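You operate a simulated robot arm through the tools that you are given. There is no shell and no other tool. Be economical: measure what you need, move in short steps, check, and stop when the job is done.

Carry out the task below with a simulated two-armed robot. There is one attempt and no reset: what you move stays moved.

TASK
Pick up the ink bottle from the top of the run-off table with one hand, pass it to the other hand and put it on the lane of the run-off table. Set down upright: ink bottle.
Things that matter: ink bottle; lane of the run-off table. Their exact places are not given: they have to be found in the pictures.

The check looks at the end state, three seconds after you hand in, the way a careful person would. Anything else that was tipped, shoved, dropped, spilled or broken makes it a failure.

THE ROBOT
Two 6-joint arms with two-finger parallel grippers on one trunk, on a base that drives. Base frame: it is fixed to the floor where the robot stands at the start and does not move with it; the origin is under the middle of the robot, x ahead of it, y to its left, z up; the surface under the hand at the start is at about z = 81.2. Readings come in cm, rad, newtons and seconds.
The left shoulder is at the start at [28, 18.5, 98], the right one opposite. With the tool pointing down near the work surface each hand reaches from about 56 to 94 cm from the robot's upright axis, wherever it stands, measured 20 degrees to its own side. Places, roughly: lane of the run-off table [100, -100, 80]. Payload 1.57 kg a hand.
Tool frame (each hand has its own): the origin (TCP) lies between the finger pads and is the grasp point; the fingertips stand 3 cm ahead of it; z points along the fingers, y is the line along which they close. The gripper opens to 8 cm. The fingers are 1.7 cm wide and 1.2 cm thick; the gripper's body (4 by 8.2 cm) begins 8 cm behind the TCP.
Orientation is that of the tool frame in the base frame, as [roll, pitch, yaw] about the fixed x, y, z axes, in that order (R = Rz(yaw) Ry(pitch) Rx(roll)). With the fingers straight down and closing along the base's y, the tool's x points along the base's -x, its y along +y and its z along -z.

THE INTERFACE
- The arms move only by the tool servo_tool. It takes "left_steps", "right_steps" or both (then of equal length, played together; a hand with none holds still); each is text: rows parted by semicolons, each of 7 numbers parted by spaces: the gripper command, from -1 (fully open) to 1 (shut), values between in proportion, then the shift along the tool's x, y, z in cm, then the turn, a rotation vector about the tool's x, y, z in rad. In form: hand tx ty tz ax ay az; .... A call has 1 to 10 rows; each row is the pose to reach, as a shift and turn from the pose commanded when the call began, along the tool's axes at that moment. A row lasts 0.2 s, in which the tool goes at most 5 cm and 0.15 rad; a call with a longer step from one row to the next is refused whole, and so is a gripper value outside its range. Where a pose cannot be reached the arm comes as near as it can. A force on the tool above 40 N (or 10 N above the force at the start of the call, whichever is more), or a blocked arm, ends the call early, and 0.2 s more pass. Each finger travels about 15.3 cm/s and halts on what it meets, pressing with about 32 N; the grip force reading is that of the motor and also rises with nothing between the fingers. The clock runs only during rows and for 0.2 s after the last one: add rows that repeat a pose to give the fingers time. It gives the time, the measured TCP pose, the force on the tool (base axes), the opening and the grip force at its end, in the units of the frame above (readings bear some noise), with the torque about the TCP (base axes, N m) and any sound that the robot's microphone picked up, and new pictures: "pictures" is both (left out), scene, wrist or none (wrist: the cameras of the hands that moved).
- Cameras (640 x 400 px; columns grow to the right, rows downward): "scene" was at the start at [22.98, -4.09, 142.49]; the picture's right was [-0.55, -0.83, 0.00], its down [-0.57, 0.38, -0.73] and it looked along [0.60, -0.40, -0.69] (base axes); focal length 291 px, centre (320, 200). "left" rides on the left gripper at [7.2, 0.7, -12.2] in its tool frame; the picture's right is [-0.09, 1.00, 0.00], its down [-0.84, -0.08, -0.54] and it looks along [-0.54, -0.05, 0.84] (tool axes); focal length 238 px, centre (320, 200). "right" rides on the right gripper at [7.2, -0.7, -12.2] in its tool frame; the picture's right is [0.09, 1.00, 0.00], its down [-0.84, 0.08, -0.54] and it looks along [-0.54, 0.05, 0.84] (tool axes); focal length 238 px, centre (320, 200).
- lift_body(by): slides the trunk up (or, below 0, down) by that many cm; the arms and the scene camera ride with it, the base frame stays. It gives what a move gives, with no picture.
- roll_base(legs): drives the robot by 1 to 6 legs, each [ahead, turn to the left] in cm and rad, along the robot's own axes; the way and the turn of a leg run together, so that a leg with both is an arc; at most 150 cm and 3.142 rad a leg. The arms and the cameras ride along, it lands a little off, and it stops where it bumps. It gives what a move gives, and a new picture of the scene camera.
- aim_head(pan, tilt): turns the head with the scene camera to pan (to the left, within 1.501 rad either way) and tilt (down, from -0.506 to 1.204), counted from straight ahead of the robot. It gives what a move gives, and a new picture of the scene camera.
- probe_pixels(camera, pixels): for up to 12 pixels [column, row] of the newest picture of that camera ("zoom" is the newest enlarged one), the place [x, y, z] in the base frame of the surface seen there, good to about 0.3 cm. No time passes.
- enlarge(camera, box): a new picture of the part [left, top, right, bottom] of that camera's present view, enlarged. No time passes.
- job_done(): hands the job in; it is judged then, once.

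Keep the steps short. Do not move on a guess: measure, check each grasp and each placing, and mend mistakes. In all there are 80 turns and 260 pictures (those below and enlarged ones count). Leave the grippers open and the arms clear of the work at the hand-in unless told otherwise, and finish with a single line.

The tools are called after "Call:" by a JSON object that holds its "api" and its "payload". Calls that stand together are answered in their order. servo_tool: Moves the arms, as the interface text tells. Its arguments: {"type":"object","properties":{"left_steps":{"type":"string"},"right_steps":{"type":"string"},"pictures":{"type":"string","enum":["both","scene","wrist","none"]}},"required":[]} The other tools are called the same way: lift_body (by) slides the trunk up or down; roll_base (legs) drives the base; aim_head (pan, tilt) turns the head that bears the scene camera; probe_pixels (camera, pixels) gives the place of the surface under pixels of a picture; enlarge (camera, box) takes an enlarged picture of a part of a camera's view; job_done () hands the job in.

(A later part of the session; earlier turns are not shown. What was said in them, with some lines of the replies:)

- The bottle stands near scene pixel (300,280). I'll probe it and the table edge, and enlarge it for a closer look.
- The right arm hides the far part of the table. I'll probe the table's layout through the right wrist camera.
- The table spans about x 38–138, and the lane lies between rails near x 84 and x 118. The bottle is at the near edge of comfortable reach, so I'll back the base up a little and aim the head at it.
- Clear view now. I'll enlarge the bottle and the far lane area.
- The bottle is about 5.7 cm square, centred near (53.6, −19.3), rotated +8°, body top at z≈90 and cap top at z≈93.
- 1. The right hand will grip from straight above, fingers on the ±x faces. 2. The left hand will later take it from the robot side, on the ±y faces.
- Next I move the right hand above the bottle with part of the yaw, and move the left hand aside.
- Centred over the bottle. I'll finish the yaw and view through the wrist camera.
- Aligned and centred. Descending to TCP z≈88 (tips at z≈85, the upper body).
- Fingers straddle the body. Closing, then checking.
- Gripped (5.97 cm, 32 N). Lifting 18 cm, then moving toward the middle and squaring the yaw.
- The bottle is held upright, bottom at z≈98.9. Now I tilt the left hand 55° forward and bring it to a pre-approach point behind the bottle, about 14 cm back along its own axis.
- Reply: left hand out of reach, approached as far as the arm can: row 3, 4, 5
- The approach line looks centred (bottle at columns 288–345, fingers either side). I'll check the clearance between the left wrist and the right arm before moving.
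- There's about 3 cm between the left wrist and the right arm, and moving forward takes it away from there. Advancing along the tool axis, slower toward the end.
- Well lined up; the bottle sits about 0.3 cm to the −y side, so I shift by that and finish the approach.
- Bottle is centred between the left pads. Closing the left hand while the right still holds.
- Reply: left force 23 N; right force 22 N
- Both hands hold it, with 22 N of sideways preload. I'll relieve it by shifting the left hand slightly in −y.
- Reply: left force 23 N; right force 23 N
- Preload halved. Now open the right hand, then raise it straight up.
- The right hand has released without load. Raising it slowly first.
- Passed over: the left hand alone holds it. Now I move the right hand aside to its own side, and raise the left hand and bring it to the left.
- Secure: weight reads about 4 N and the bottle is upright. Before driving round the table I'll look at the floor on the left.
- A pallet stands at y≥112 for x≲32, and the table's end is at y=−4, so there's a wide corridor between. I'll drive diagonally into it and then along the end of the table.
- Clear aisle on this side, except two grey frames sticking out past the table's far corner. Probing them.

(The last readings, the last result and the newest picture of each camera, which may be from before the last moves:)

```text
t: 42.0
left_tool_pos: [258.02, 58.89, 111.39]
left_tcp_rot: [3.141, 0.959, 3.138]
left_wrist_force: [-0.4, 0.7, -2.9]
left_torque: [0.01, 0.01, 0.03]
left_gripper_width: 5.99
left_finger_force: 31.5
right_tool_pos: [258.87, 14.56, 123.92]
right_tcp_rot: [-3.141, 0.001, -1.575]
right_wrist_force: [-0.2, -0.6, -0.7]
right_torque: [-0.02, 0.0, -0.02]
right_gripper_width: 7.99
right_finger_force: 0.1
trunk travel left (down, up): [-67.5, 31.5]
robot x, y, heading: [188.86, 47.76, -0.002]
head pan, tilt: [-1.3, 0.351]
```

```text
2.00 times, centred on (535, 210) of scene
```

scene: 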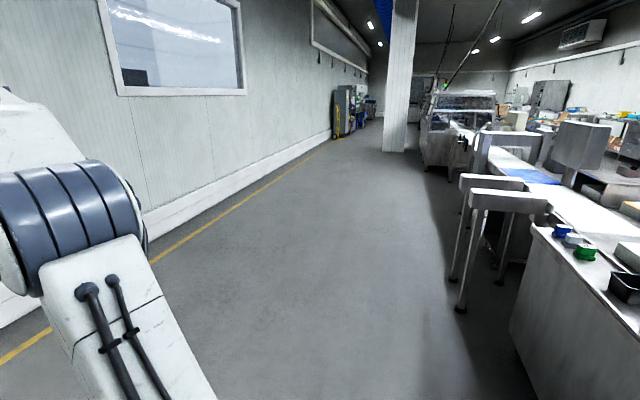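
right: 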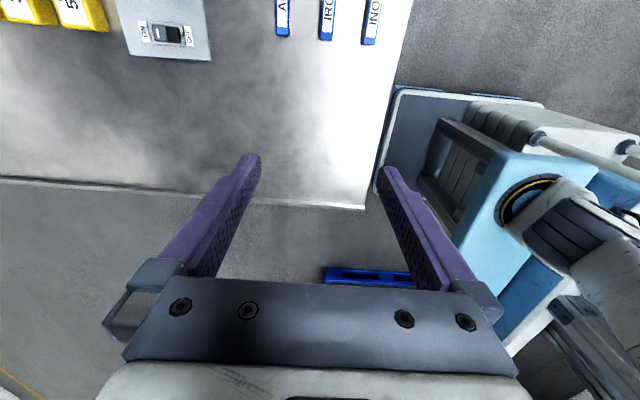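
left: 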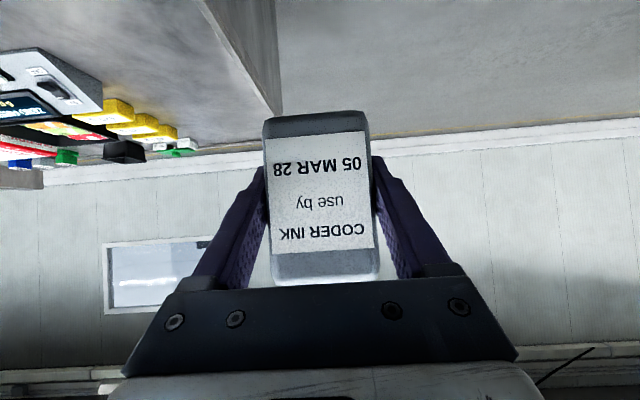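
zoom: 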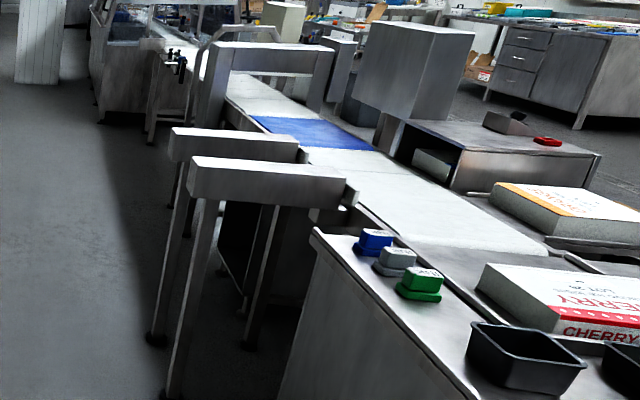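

The frames are only ~90 cm high, below both hands (bottle bottom ≈105). I'll turn right, drive along the table's far side to y≈−88, turn to face the table, and advance a little.

Call:
{"api": "roll_base", "payload": {"legs": [[0, -1.565], [136, 0], [0, -1.57]]}}

Call:
{"api": "aim_head", "payload": {"pan": 0.3, "tilt": 0.7}}

```text
t: 56.8
left_tool_pos: [116.74, -98.42, 111.44]
left_tcp_rot: [3.142, 0.961, -0.074]
left_wrist_force: [0.3, 0.1, -3.9]
left_torque: [-0.01, -0.05, 0.03]
left_gripper_width: 5.99
left_finger_force: 31.8
right_tool_pos: [119.0, -53.91, 123.99]
right_tcp_rot: [-3.141, -0.001, 1.495]
right_wrist_force: [-0.2, 0.1, -0.2]
right_torque: [-0.02, 0.0, 0.02]
right_gripper_width: 8.01
right_finger_force: 0.0
trunk travel left (down, up): [-67.5, 31.5]
robot x, y, heading: [186.4, -91.91, 3.064]
head pan, tilt: [-1.3, 0.351]
```

scene: 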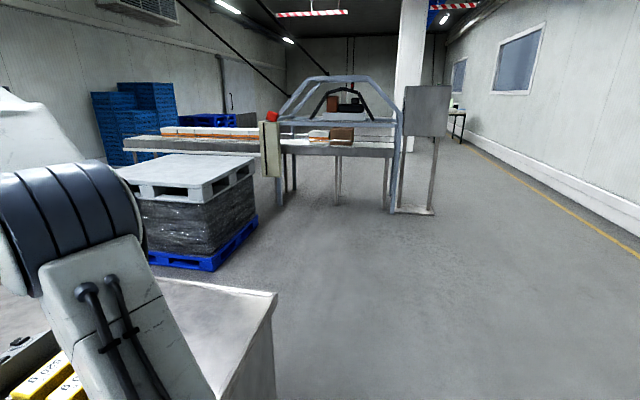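

```text
t: 58.5
left_tool_pos: [116.8, -98.49, 111.27]
left_tcp_rot: [3.141, 0.96, -0.073]
left_wrist_force: [-0.7, 0.1, -3.0]
left_torque: [0.02, -0.04, 0.03]
left_gripper_width: 5.97
left_finger_force: 32.2
right_tool_pos: [119.04, -53.91, 123.83]
right_tcp_rot: [3.141, -0.001, 1.494]
right_wrist_force: [-0.2, -0.6, -0.8]
right_torque: [0.01, 0.0, -0.01]
right_gripper_width: 8.01
right_finger_force: 0.1
trunk travel left (down, up): [-67.5, 31.5]
robot x, y, heading: [186.21, -92.09, 3.065]
head pan, tilt: [0.3, 0.7]
```

scene: 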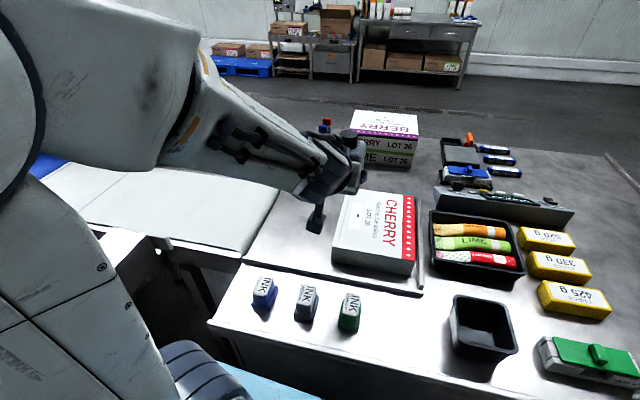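

Lane seen: the CHERRY box stands on it, with free lane to the left of the box up to the belt's edge. Measuring it.

Call:
{"api": "probe_pixels", "payload": {"camera": "scene", "pixels": [[246, 258], [262, 225], [280, 195], [290, 250], [300, 225], [335, 240], [334, 265], [345, 200], [320, 276], [265, 265], [230, 255], [330, 190]]}}

Call:
{"api": "enlarge", "payload": {"camera": "scene", "box": [200, 150, 440, 330]}}

```text
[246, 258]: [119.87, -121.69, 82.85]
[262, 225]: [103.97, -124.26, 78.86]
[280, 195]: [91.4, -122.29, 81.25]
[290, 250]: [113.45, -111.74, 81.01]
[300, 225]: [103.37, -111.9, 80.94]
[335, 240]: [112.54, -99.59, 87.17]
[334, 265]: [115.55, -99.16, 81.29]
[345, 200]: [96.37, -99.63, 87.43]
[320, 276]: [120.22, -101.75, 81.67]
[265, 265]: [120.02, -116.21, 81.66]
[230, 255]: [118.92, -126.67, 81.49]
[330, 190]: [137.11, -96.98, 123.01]
```

```text
2.22 times, centred on (320, 240) of scene
```

zoom: 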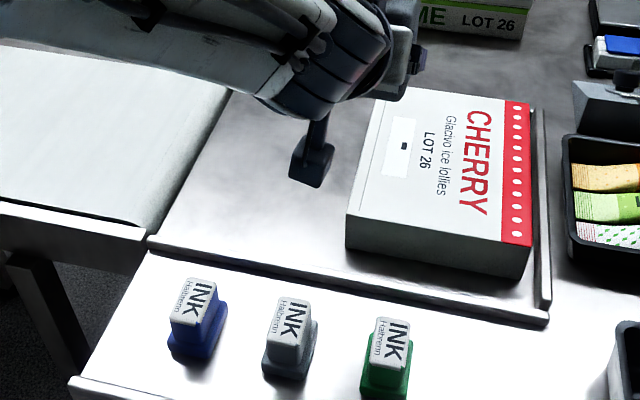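

Free lane: x 86–118, y −122 to −99.5, floor z 81.0. Target bottle centre is (102, −110.5). I'll go sideways and forward at height, then lower until the bottle's bottom is about 10 cm above the lane.

Call:
{"api": "servo_tool", "payload": {"left_steps": "1 -1.45 2.63 2.07 0 0 0; 1 -2.9 5.25 4.15 0 0 0; 1 -4.36 7.88 6.22 0 0 0; 1 -5.8 10.5 8.3 0 0 0; 1 -7.27 13.13 10.37 0 0 0; 1 -4.6 13.13 12.25 0 0 0; 1 -1.9 13.13 14.1 0 0 0; 1 0.8 13.13 16 0 0 0; 1 3.5 13.13 17.9 0 0 0; 1 6.16 13.13 19.78 0 0 0", "pictures": "both"}}

```text
t: 60.6
left_tool_pos: [105.04, -100.84, 100.83]
left_tcp_rot: [3.128, 0.959, -0.071]
left_wrist_force: [0.7, -0.4, -3.1]
left_torque: [0.06, -0.05, 0.02]
left_gripper_width: 5.95
left_finger_force: 31.7
left hand out of reach, approached as far as the arm can: row 3, 4, 5, 6, 7, 8, 9, 10
right_tool_pos: [119.08, -54.1, 124.06]
right_tcp_rot: [-3.14, 0.0, 1.496]
right_wrist_force: [0.9, 0.7, 1.3]
right_torque: [0.05, 0.04, 0.04]
right_gripper_width: 7.98
right_finger_force: 0.0
trunk travel left (down, up): [-67.5, 31.5]
robot x, y, heading: [186.43, -92.13, 3.067]
head pan, tilt: [0.3, 0.7]
```

scene: 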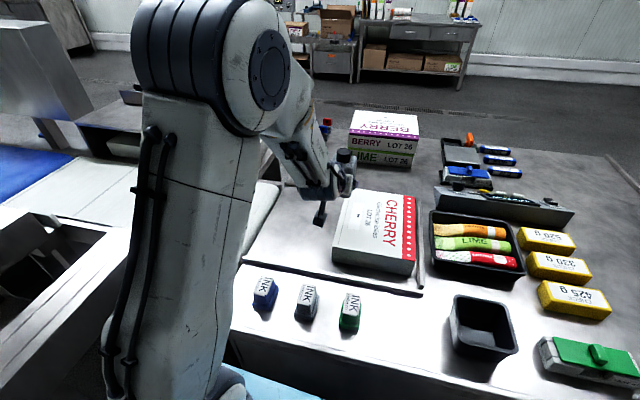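
left: 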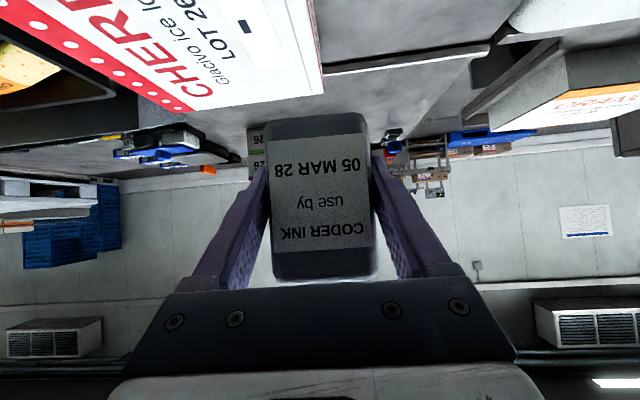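

The arm hit a limit with the hand that far to the left while pointing straight ahead. Turning the base 0.2 rad left puts the target nearer the robot's midline; the bottle's bottom is at z≈96, clear of the box at 87.4.

Call:
{"api": "roll_base", "payload": {"legs": [[0, 0.2]]}}

Call:
{"api": "servo_tool", "payload": {"left_steps": "1 0 0 0 0 0 0", "pictures": "wrist"}}

```text
t: 61.8
left_tool_pos: [108.29, -116.93, 100.71]
left_tcp_rot: [3.127, 0.956, 0.13]
left_wrist_force: [0.3, -0.6, -3.1]
left_torque: [0.01, -0.08, 0.02]
left_gripper_width: 6.0
left_finger_force: 32.1
right_tool_pos: [112.66, -68.19, 123.93]
right_tcp_rot: [3.141, 0.0, 1.696]
right_wrist_force: [0.0, -0.8, -0.7]
right_torque: [-0.06, -0.04, 0.01]
right_gripper_width: 7.99
right_finger_force: 0.0
trunk travel left (down, up): [-67.5, 31.5]
robot x, y, heading: [186.16, -92.1, -3.011]
head pan, tilt: [0.3, 0.7]
```

scene: 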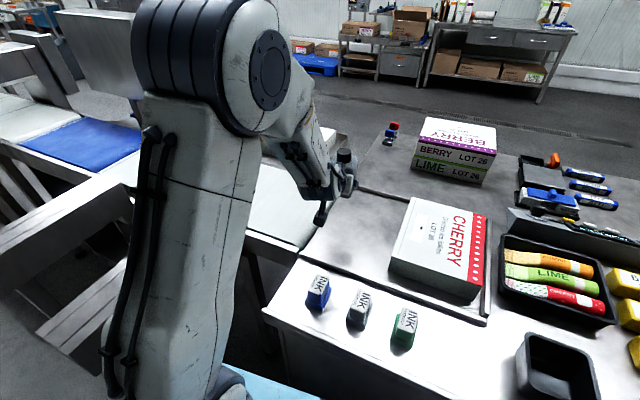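

```text
t: 62.2
left_tool_pos: [108.38, -116.85, 100.6]
left_tcp_rot: [3.126, 0.955, 0.128]
left_wrist_force: [0.0, 0.2, -3.2]
left_torque: [-0.01, -0.07, -0.02]
left_gripper_width: 5.98
left_finger_force: 31.6
right_tool_pos: [112.61, -68.27, 123.85]
right_tcp_rot: [3.141, 0.001, 1.697]
right_wrist_force: [0.4, 0.1, -0.6]
right_torque: [0.0, -0.02, -0.02]
right_gripper_width: 8.01
right_finger_force: 0.1
trunk travel left (down, up): [-67.5, 31.5]
robot x, y, heading: [186.27, -92.4, -3.016]
head pan, tilt: [0.3, 0.7]
```

left: 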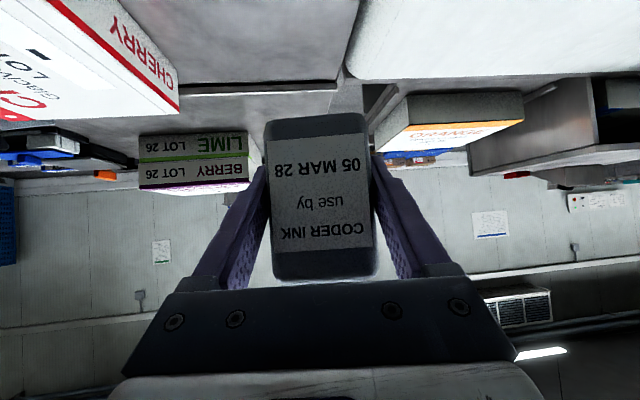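

The command now follows the actual pose. I move to above the target, with a small roll correction, stopping at TCP z≈95.

Call:
{"api": "servo_tool", "payload": {"left_steps": "1 -0.8 -2.2 1.1 0.005 0 0; 1 -1.6 -4.4 2.3 0.01 0 0; 1 -2.42 -6.67 3.46 0.015 0 0; 1 -0.1 -6.67 5.1 0.015 0 0; 1 2.2 -6.67 6.7 0.015 0 0; 1 2.2 -6.67 6.7 0.015 0 0", "pictures": "both"}}

```text
t: 63.6
left_tool_pos: [103.46, -110.82, 94.88]
left_tcp_rot: [-3.142, 0.958, 0.128]
left_wrist_force: [-0.3, 0.0, -3.4]
left_torque: [0.03, -0.05, -0.01]
left_gripper_width: 6.0
left_finger_force: 32.0
right_tool_pos: [112.81, -68.3, 123.86]
right_tcp_rot: [-3.141, 0.0, 1.697]
right_wrist_force: [-0.6, 0.4, -0.9]
right_torque: [0.0, -0.02, 0.02]
right_gripper_width: 8.01
right_finger_force: 0.0
trunk travel left (down, up): [-67.5, 31.5]
robot x, y, heading: [186.19, -92.22, -3.01]
head pan, tilt: [0.3, 0.7]
```

scene: 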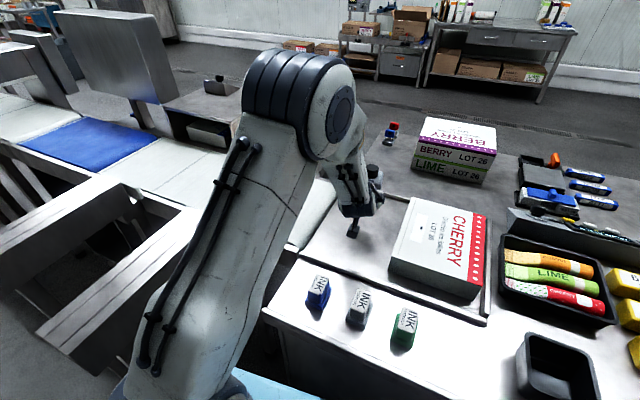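
left: 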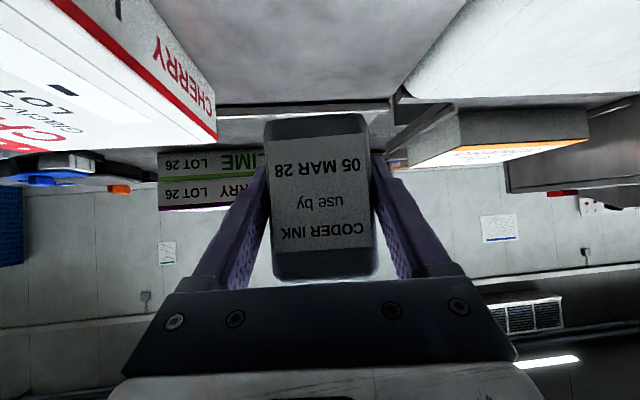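

Reached. I'll check how low the hand's underside block (scene ~(352,232)) hangs, and the lane and box around it.

Call:
{"api": "enlarge", "payload": {"camera": "scene", "box": [290, 150, 430, 280]}}

Call:
{"api": "probe_pixels", "payload": {"camera": "scene", "pixels": [[352, 235], [356, 228], [348, 233], [360, 200], [376, 170], [380, 185], [360, 215], [390, 255], [318, 280], [358, 292]]}}

Call:
{"api": "probe_pixels", "payload": {"camera": "left", "pixels": [[315, 118], [315, 130], [215, 130], [370, 80], [300, 60], [320, 270]]}}

```text
3.08 times, centred on (360, 215) of scene
```

zoom: 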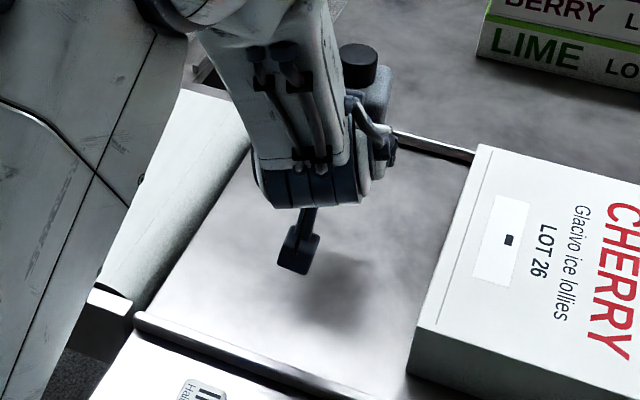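

```text
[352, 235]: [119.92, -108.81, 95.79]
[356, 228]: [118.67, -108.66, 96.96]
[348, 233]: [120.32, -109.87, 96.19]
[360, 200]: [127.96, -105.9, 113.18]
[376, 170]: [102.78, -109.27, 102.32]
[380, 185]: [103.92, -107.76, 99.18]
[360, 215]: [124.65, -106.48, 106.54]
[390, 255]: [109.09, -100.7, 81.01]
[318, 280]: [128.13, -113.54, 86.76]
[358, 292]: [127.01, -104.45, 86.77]
```

```text
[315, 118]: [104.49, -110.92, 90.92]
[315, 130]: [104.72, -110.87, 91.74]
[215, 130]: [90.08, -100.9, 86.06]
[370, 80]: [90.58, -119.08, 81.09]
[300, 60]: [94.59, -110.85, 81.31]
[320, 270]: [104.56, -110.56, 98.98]
```

The bottle's bottom is at z≈90.6 and the hand's lowest block at ≈95.5, enough to clear the rail at the end. Lowering 8.4 cm.

Call:
{"api": "servo_tool", "payload": {"left_steps": "1 2 0 1.4 0 0 0; 1 4 0 2.8 0 0 0; 1 5.6 0 3.92 0 0 0; 1 6.88 0 4.82 0 0 0; 1 6.88 0 4.82 0 0 0", "pictures": "both"}}

```text
t: 64.8
left_tool_pos: [103.42, -110.94, 86.54]
left_tcp_rot: [3.14, 0.958, 0.127]
left_wrist_force: [0.1, 0.3, -3.8]
left_torque: [0.0, -0.05, -0.02]
left_gripper_width: 5.97
left_finger_force: 31.6
right_tool_pos: [112.77, -68.2, 123.85]
right_tcp_rot: [-3.141, 0.002, 1.697]
right_wrist_force: [-0.1, 0.2, 0.1]
right_torque: [0.01, 0.0, -0.01]
right_gripper_width: 8.01
right_finger_force: 0.1
trunk travel left (down, up): [-67.5, 31.5]
robot x, y, heading: [186.69, -92.32, -3.014]
head pan, tilt: [0.3, 0.7]
```

scene: 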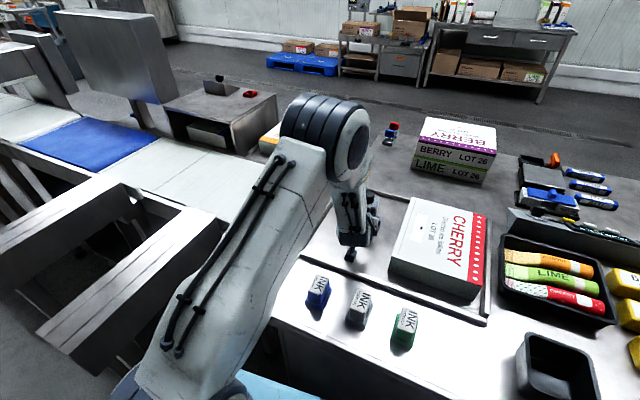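
left: 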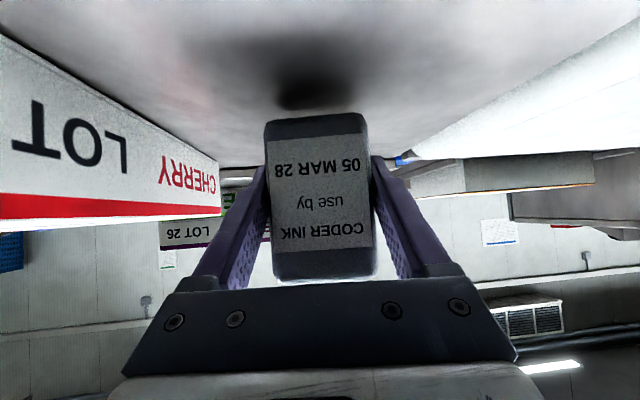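

Bottom is about 1.2 cm above the lane. Lowering in small steps, watching the force.

Call:
{"api": "servo_tool", "payload": {"left_steps": "1 0.25 0 0.17 0 0 0; 1 0.49 0 0.34 0 0 0; 1 0.74 0 0.52 0 0 0; 1 0.74 0 0.52 0 0 0", "pictures": "none"}}

```text
t: 65.8
left_tool_pos: [103.12, -110.87, 85.59]
left_tcp_rot: [3.134, 0.954, 0.122]
left_wrist_force: [0.2, -0.7, -3.3]
left_torque: [-0.02, -0.05, -0.01]
left_gripper_width: 5.98
left_finger_force: 31.6
right_tool_pos: [112.68, -68.09, 123.93]
right_tcp_rot: [-3.141, 0.0, 1.696]
right_wrist_force: [-0.9, -0.9, -0.5]
right_torque: [0.01, 0.02, 0.01]
right_gripper_width: 8.01
right_finger_force: 0.1
trunk travel left (down, up): [-67.5, 31.5]
robot x, y, heading: [186.51, -92.18, -3.015]
head pan, tilt: [0.3, 0.7]
```

Call:
{"api": "servo_tool", "payload": {"left_steps": "1 0.16 0 0.11 0 0 0; 1 0.33 0 0.23 0 0 0; 1 0.33 0 0.23 0 0 0", "pictures": "both"}}

```text
t: 66.6
left_tool_pos: [103.1, -110.88, 85.51]
left_tcp_rot: [3.131, 0.96, 0.124]
left_wrist_force: [2.7, -1.3, 8.4]
left_torque: [0.26, 0.42, -0.04]
left_gripper_width: 6.0
left_finger_force: 32.2
right_tool_pos: [112.87, -68.23, 124.01]
right_tcp_rot: [3.141, -0.001, 1.697]
right_wrist_force: [0.2, -0.7, 0.2]
right_torque: [0.0, 0.0, 0.01]
right_gripper_width: 7.98
right_finger_force: 0.0
trunk travel left (down, up): [-67.5, 31.5]
robot x, y, heading: [186.63, -91.78, -3.014]
head pan, tilt: [0.3, 0.7]
```

scene: 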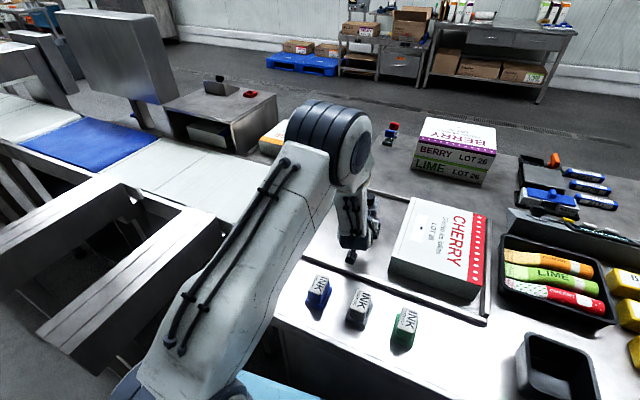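
left: 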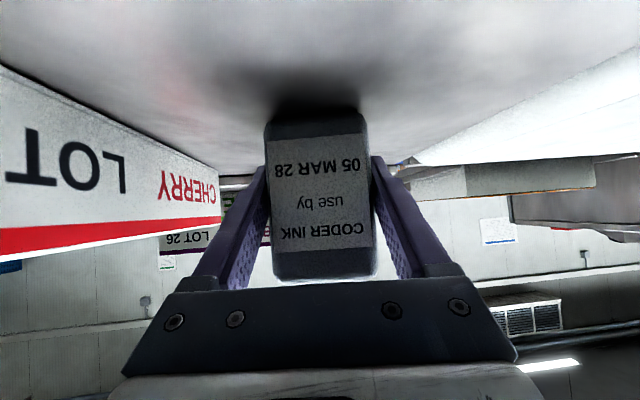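

Contact: the vertical force changed by about 12 N at the expected height, and the bottle meets its shadow. Opening the left hand gently.

Call:
{"api": "servo_tool", "payload": {"left_steps": "-0.55 0 0 0 0 0 0; -0.7 0 0 0 0 0 0; -0.85 0 0 0 0 0 0; -1 0 0 0 0 0 0; -1 0 0 0 0 0 0", "pictures": "wrist"}}

```text
t: 67.8
left_tool_pos: [103.17, -110.77, 85.22]
left_tcp_rot: [3.133, 0.954, 0.122]
left_wrist_force: [0.2, 0.3, 0.3]
left_torque: [0.02, -0.03, 0.02]
left_gripper_width: 8.02
left_finger_force: 0.0
right_tool_pos: [112.69, -68.24, 123.95]
right_tcp_rot: [3.14, 0.0, 1.697]
right_wrist_force: [0.0, -0.1, -0.3]
right_torque: [0.02, -0.03, -0.01]
right_gripper_width: 8.01
right_finger_force: 0.1
trunk travel left (down, up): [-67.5, 31.5]
robot x, y, heading: [186.51, -92.25, -3.013]
head pan, tilt: [0.3, 0.7]
```

left: 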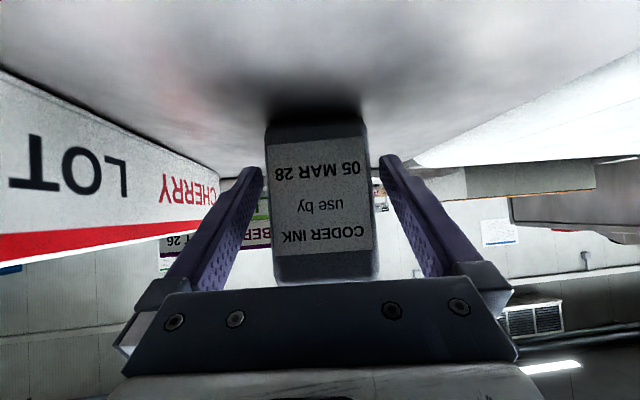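

Released and standing. Retreating straight back along the tool axis, with clearance on both sides.

Call:
{"api": "servo_tool", "payload": {"left_steps": "-1 0 0 -1 0 0 0; -1 0 0 -2.5 0 0 0; -1 0 0 -4.5 0 0 0; -1 0 0 -7 0 0 0; -1 0 0 -10 0 0 0; -1 0 0 -13 0 0 0; -1 0 0 -16 0 0 0; -1 -3 0 -18 0 0 0; -1 -6 0 -20 0 0 0", "pictures": "both"}}

```text
t: 69.8
left_tool_pos: [116.21, -109.42, 101.78]
left_tcp_rot: [3.141, 0.956, 0.128]
left_wrist_force: [0.0, 0.2, 0.1]
left_torque: [0.03, 0.0, 0.0]
left_gripper_width: 8.01
left_finger_force: 0.2
left hand out of reach, approached as far as the arm can: row 3, 4, 5, 6, 7
right_tool_pos: [112.6, -68.17, 124.04]
right_tcp_rot: [3.141, 0.0, 1.697]
right_wrist_force: [-0.3, 0.2, -0.1]
right_torque: [0.01, 0.01, 0.03]
right_gripper_width: 7.99
right_finger_force: 0.1
trunk travel left (down, up): [-67.5, 31.5]
robot x, y, heading: [186.38, -92.49, -3.012]
head pan, tilt: [0.3, 0.7]
```

scene: 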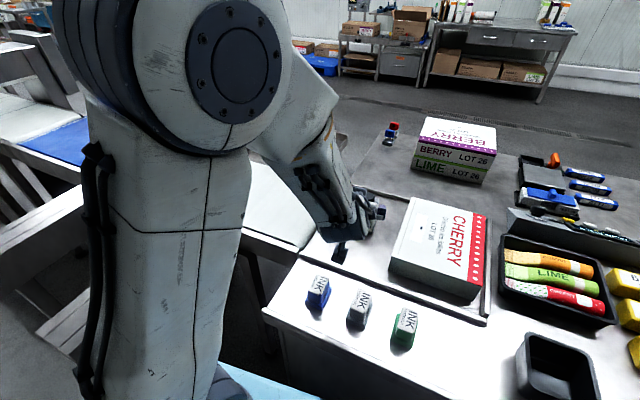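
left: 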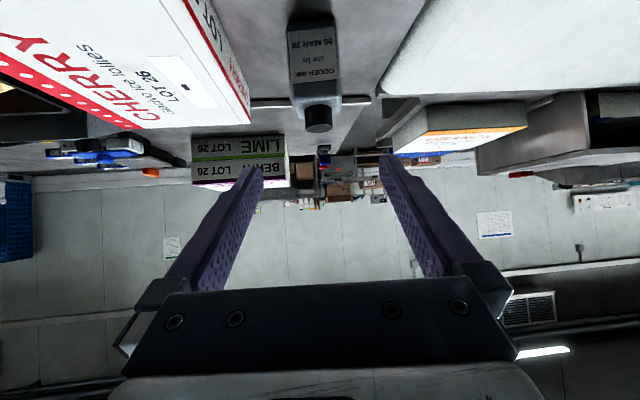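

The bottle stands upright on the lane and nothing else is disturbed. Backing the base off to clear the arms and get a full view.

Call:
{"api": "roll_base", "payload": {"legs": [[-25, 0]]}}

Call:
{"api": "enlarge", "payload": {"camera": "left", "box": [180, 0, 460, 200]}}

Call:
{"api": "enlarge", "payload": {"camera": "scene", "box": [250, 100, 500, 340]}}

```text
t: 71.6
left_tool_pos: [141.49, -106.28, 101.7]
left_tcp_rot: [-3.14, 0.956, 0.131]
left_wrist_force: [0.3, 0.8, -0.1]
left_torque: [-0.02, -0.01, 0.01]
left_gripper_width: 8.0
left_finger_force: 0.1
right_tool_pos: [137.95, -65.08, 123.75]
right_tcp_rot: [-3.141, -0.001, 1.7]
right_wrist_force: [-0.1, -0.5, -0.1]
right_torque: [-0.01, -0.01, 0.01]
right_gripper_width: 8.0
right_finger_force: 0.1
trunk travel left (down, up): [-67.5, 31.5]
robot x, y, heading: [211.91, -88.42, -3.007]
head pan, tilt: [0.3, 0.7]
```

scene: 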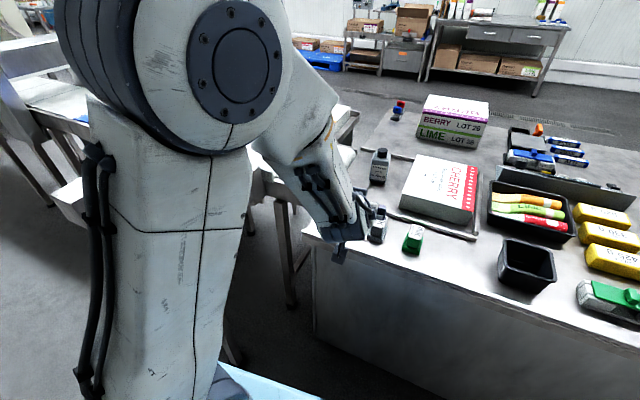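

```text
2.00 times, centred on (320, 100) of left
```

zoom: 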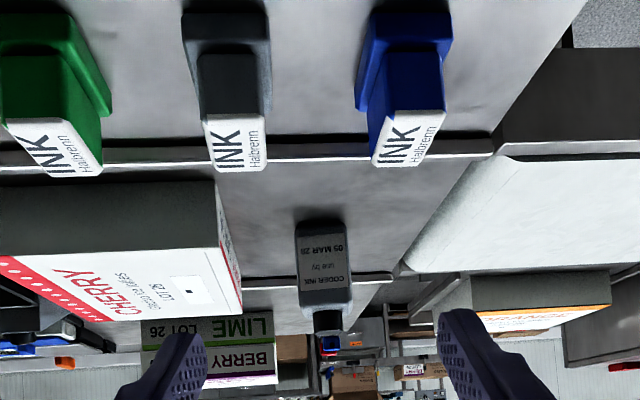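

```text
1.67 times, centred on (375, 220) of scene
```

zoom: 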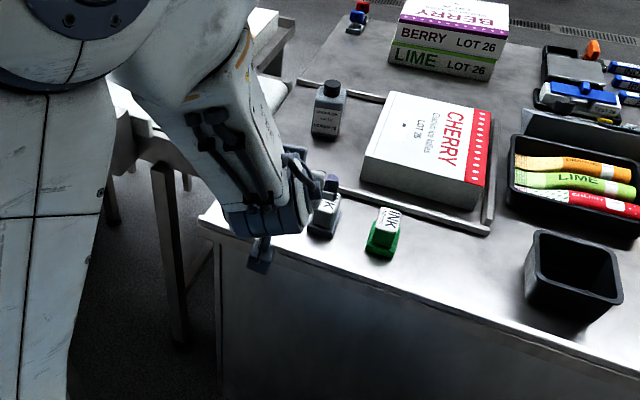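

The bottle stands upright on the lane between the rails, the stamps and boxes are undisturbed, both grippers are open and the arms are clear. Handing in.

Call:
{"api": "job_done", "payload": {}}

```text
The job is handed in.
```

The ink bottle was picked up with the right hand, passed to the left hand and set down upright on the lane of the run-off table; nothing else was disturbed.
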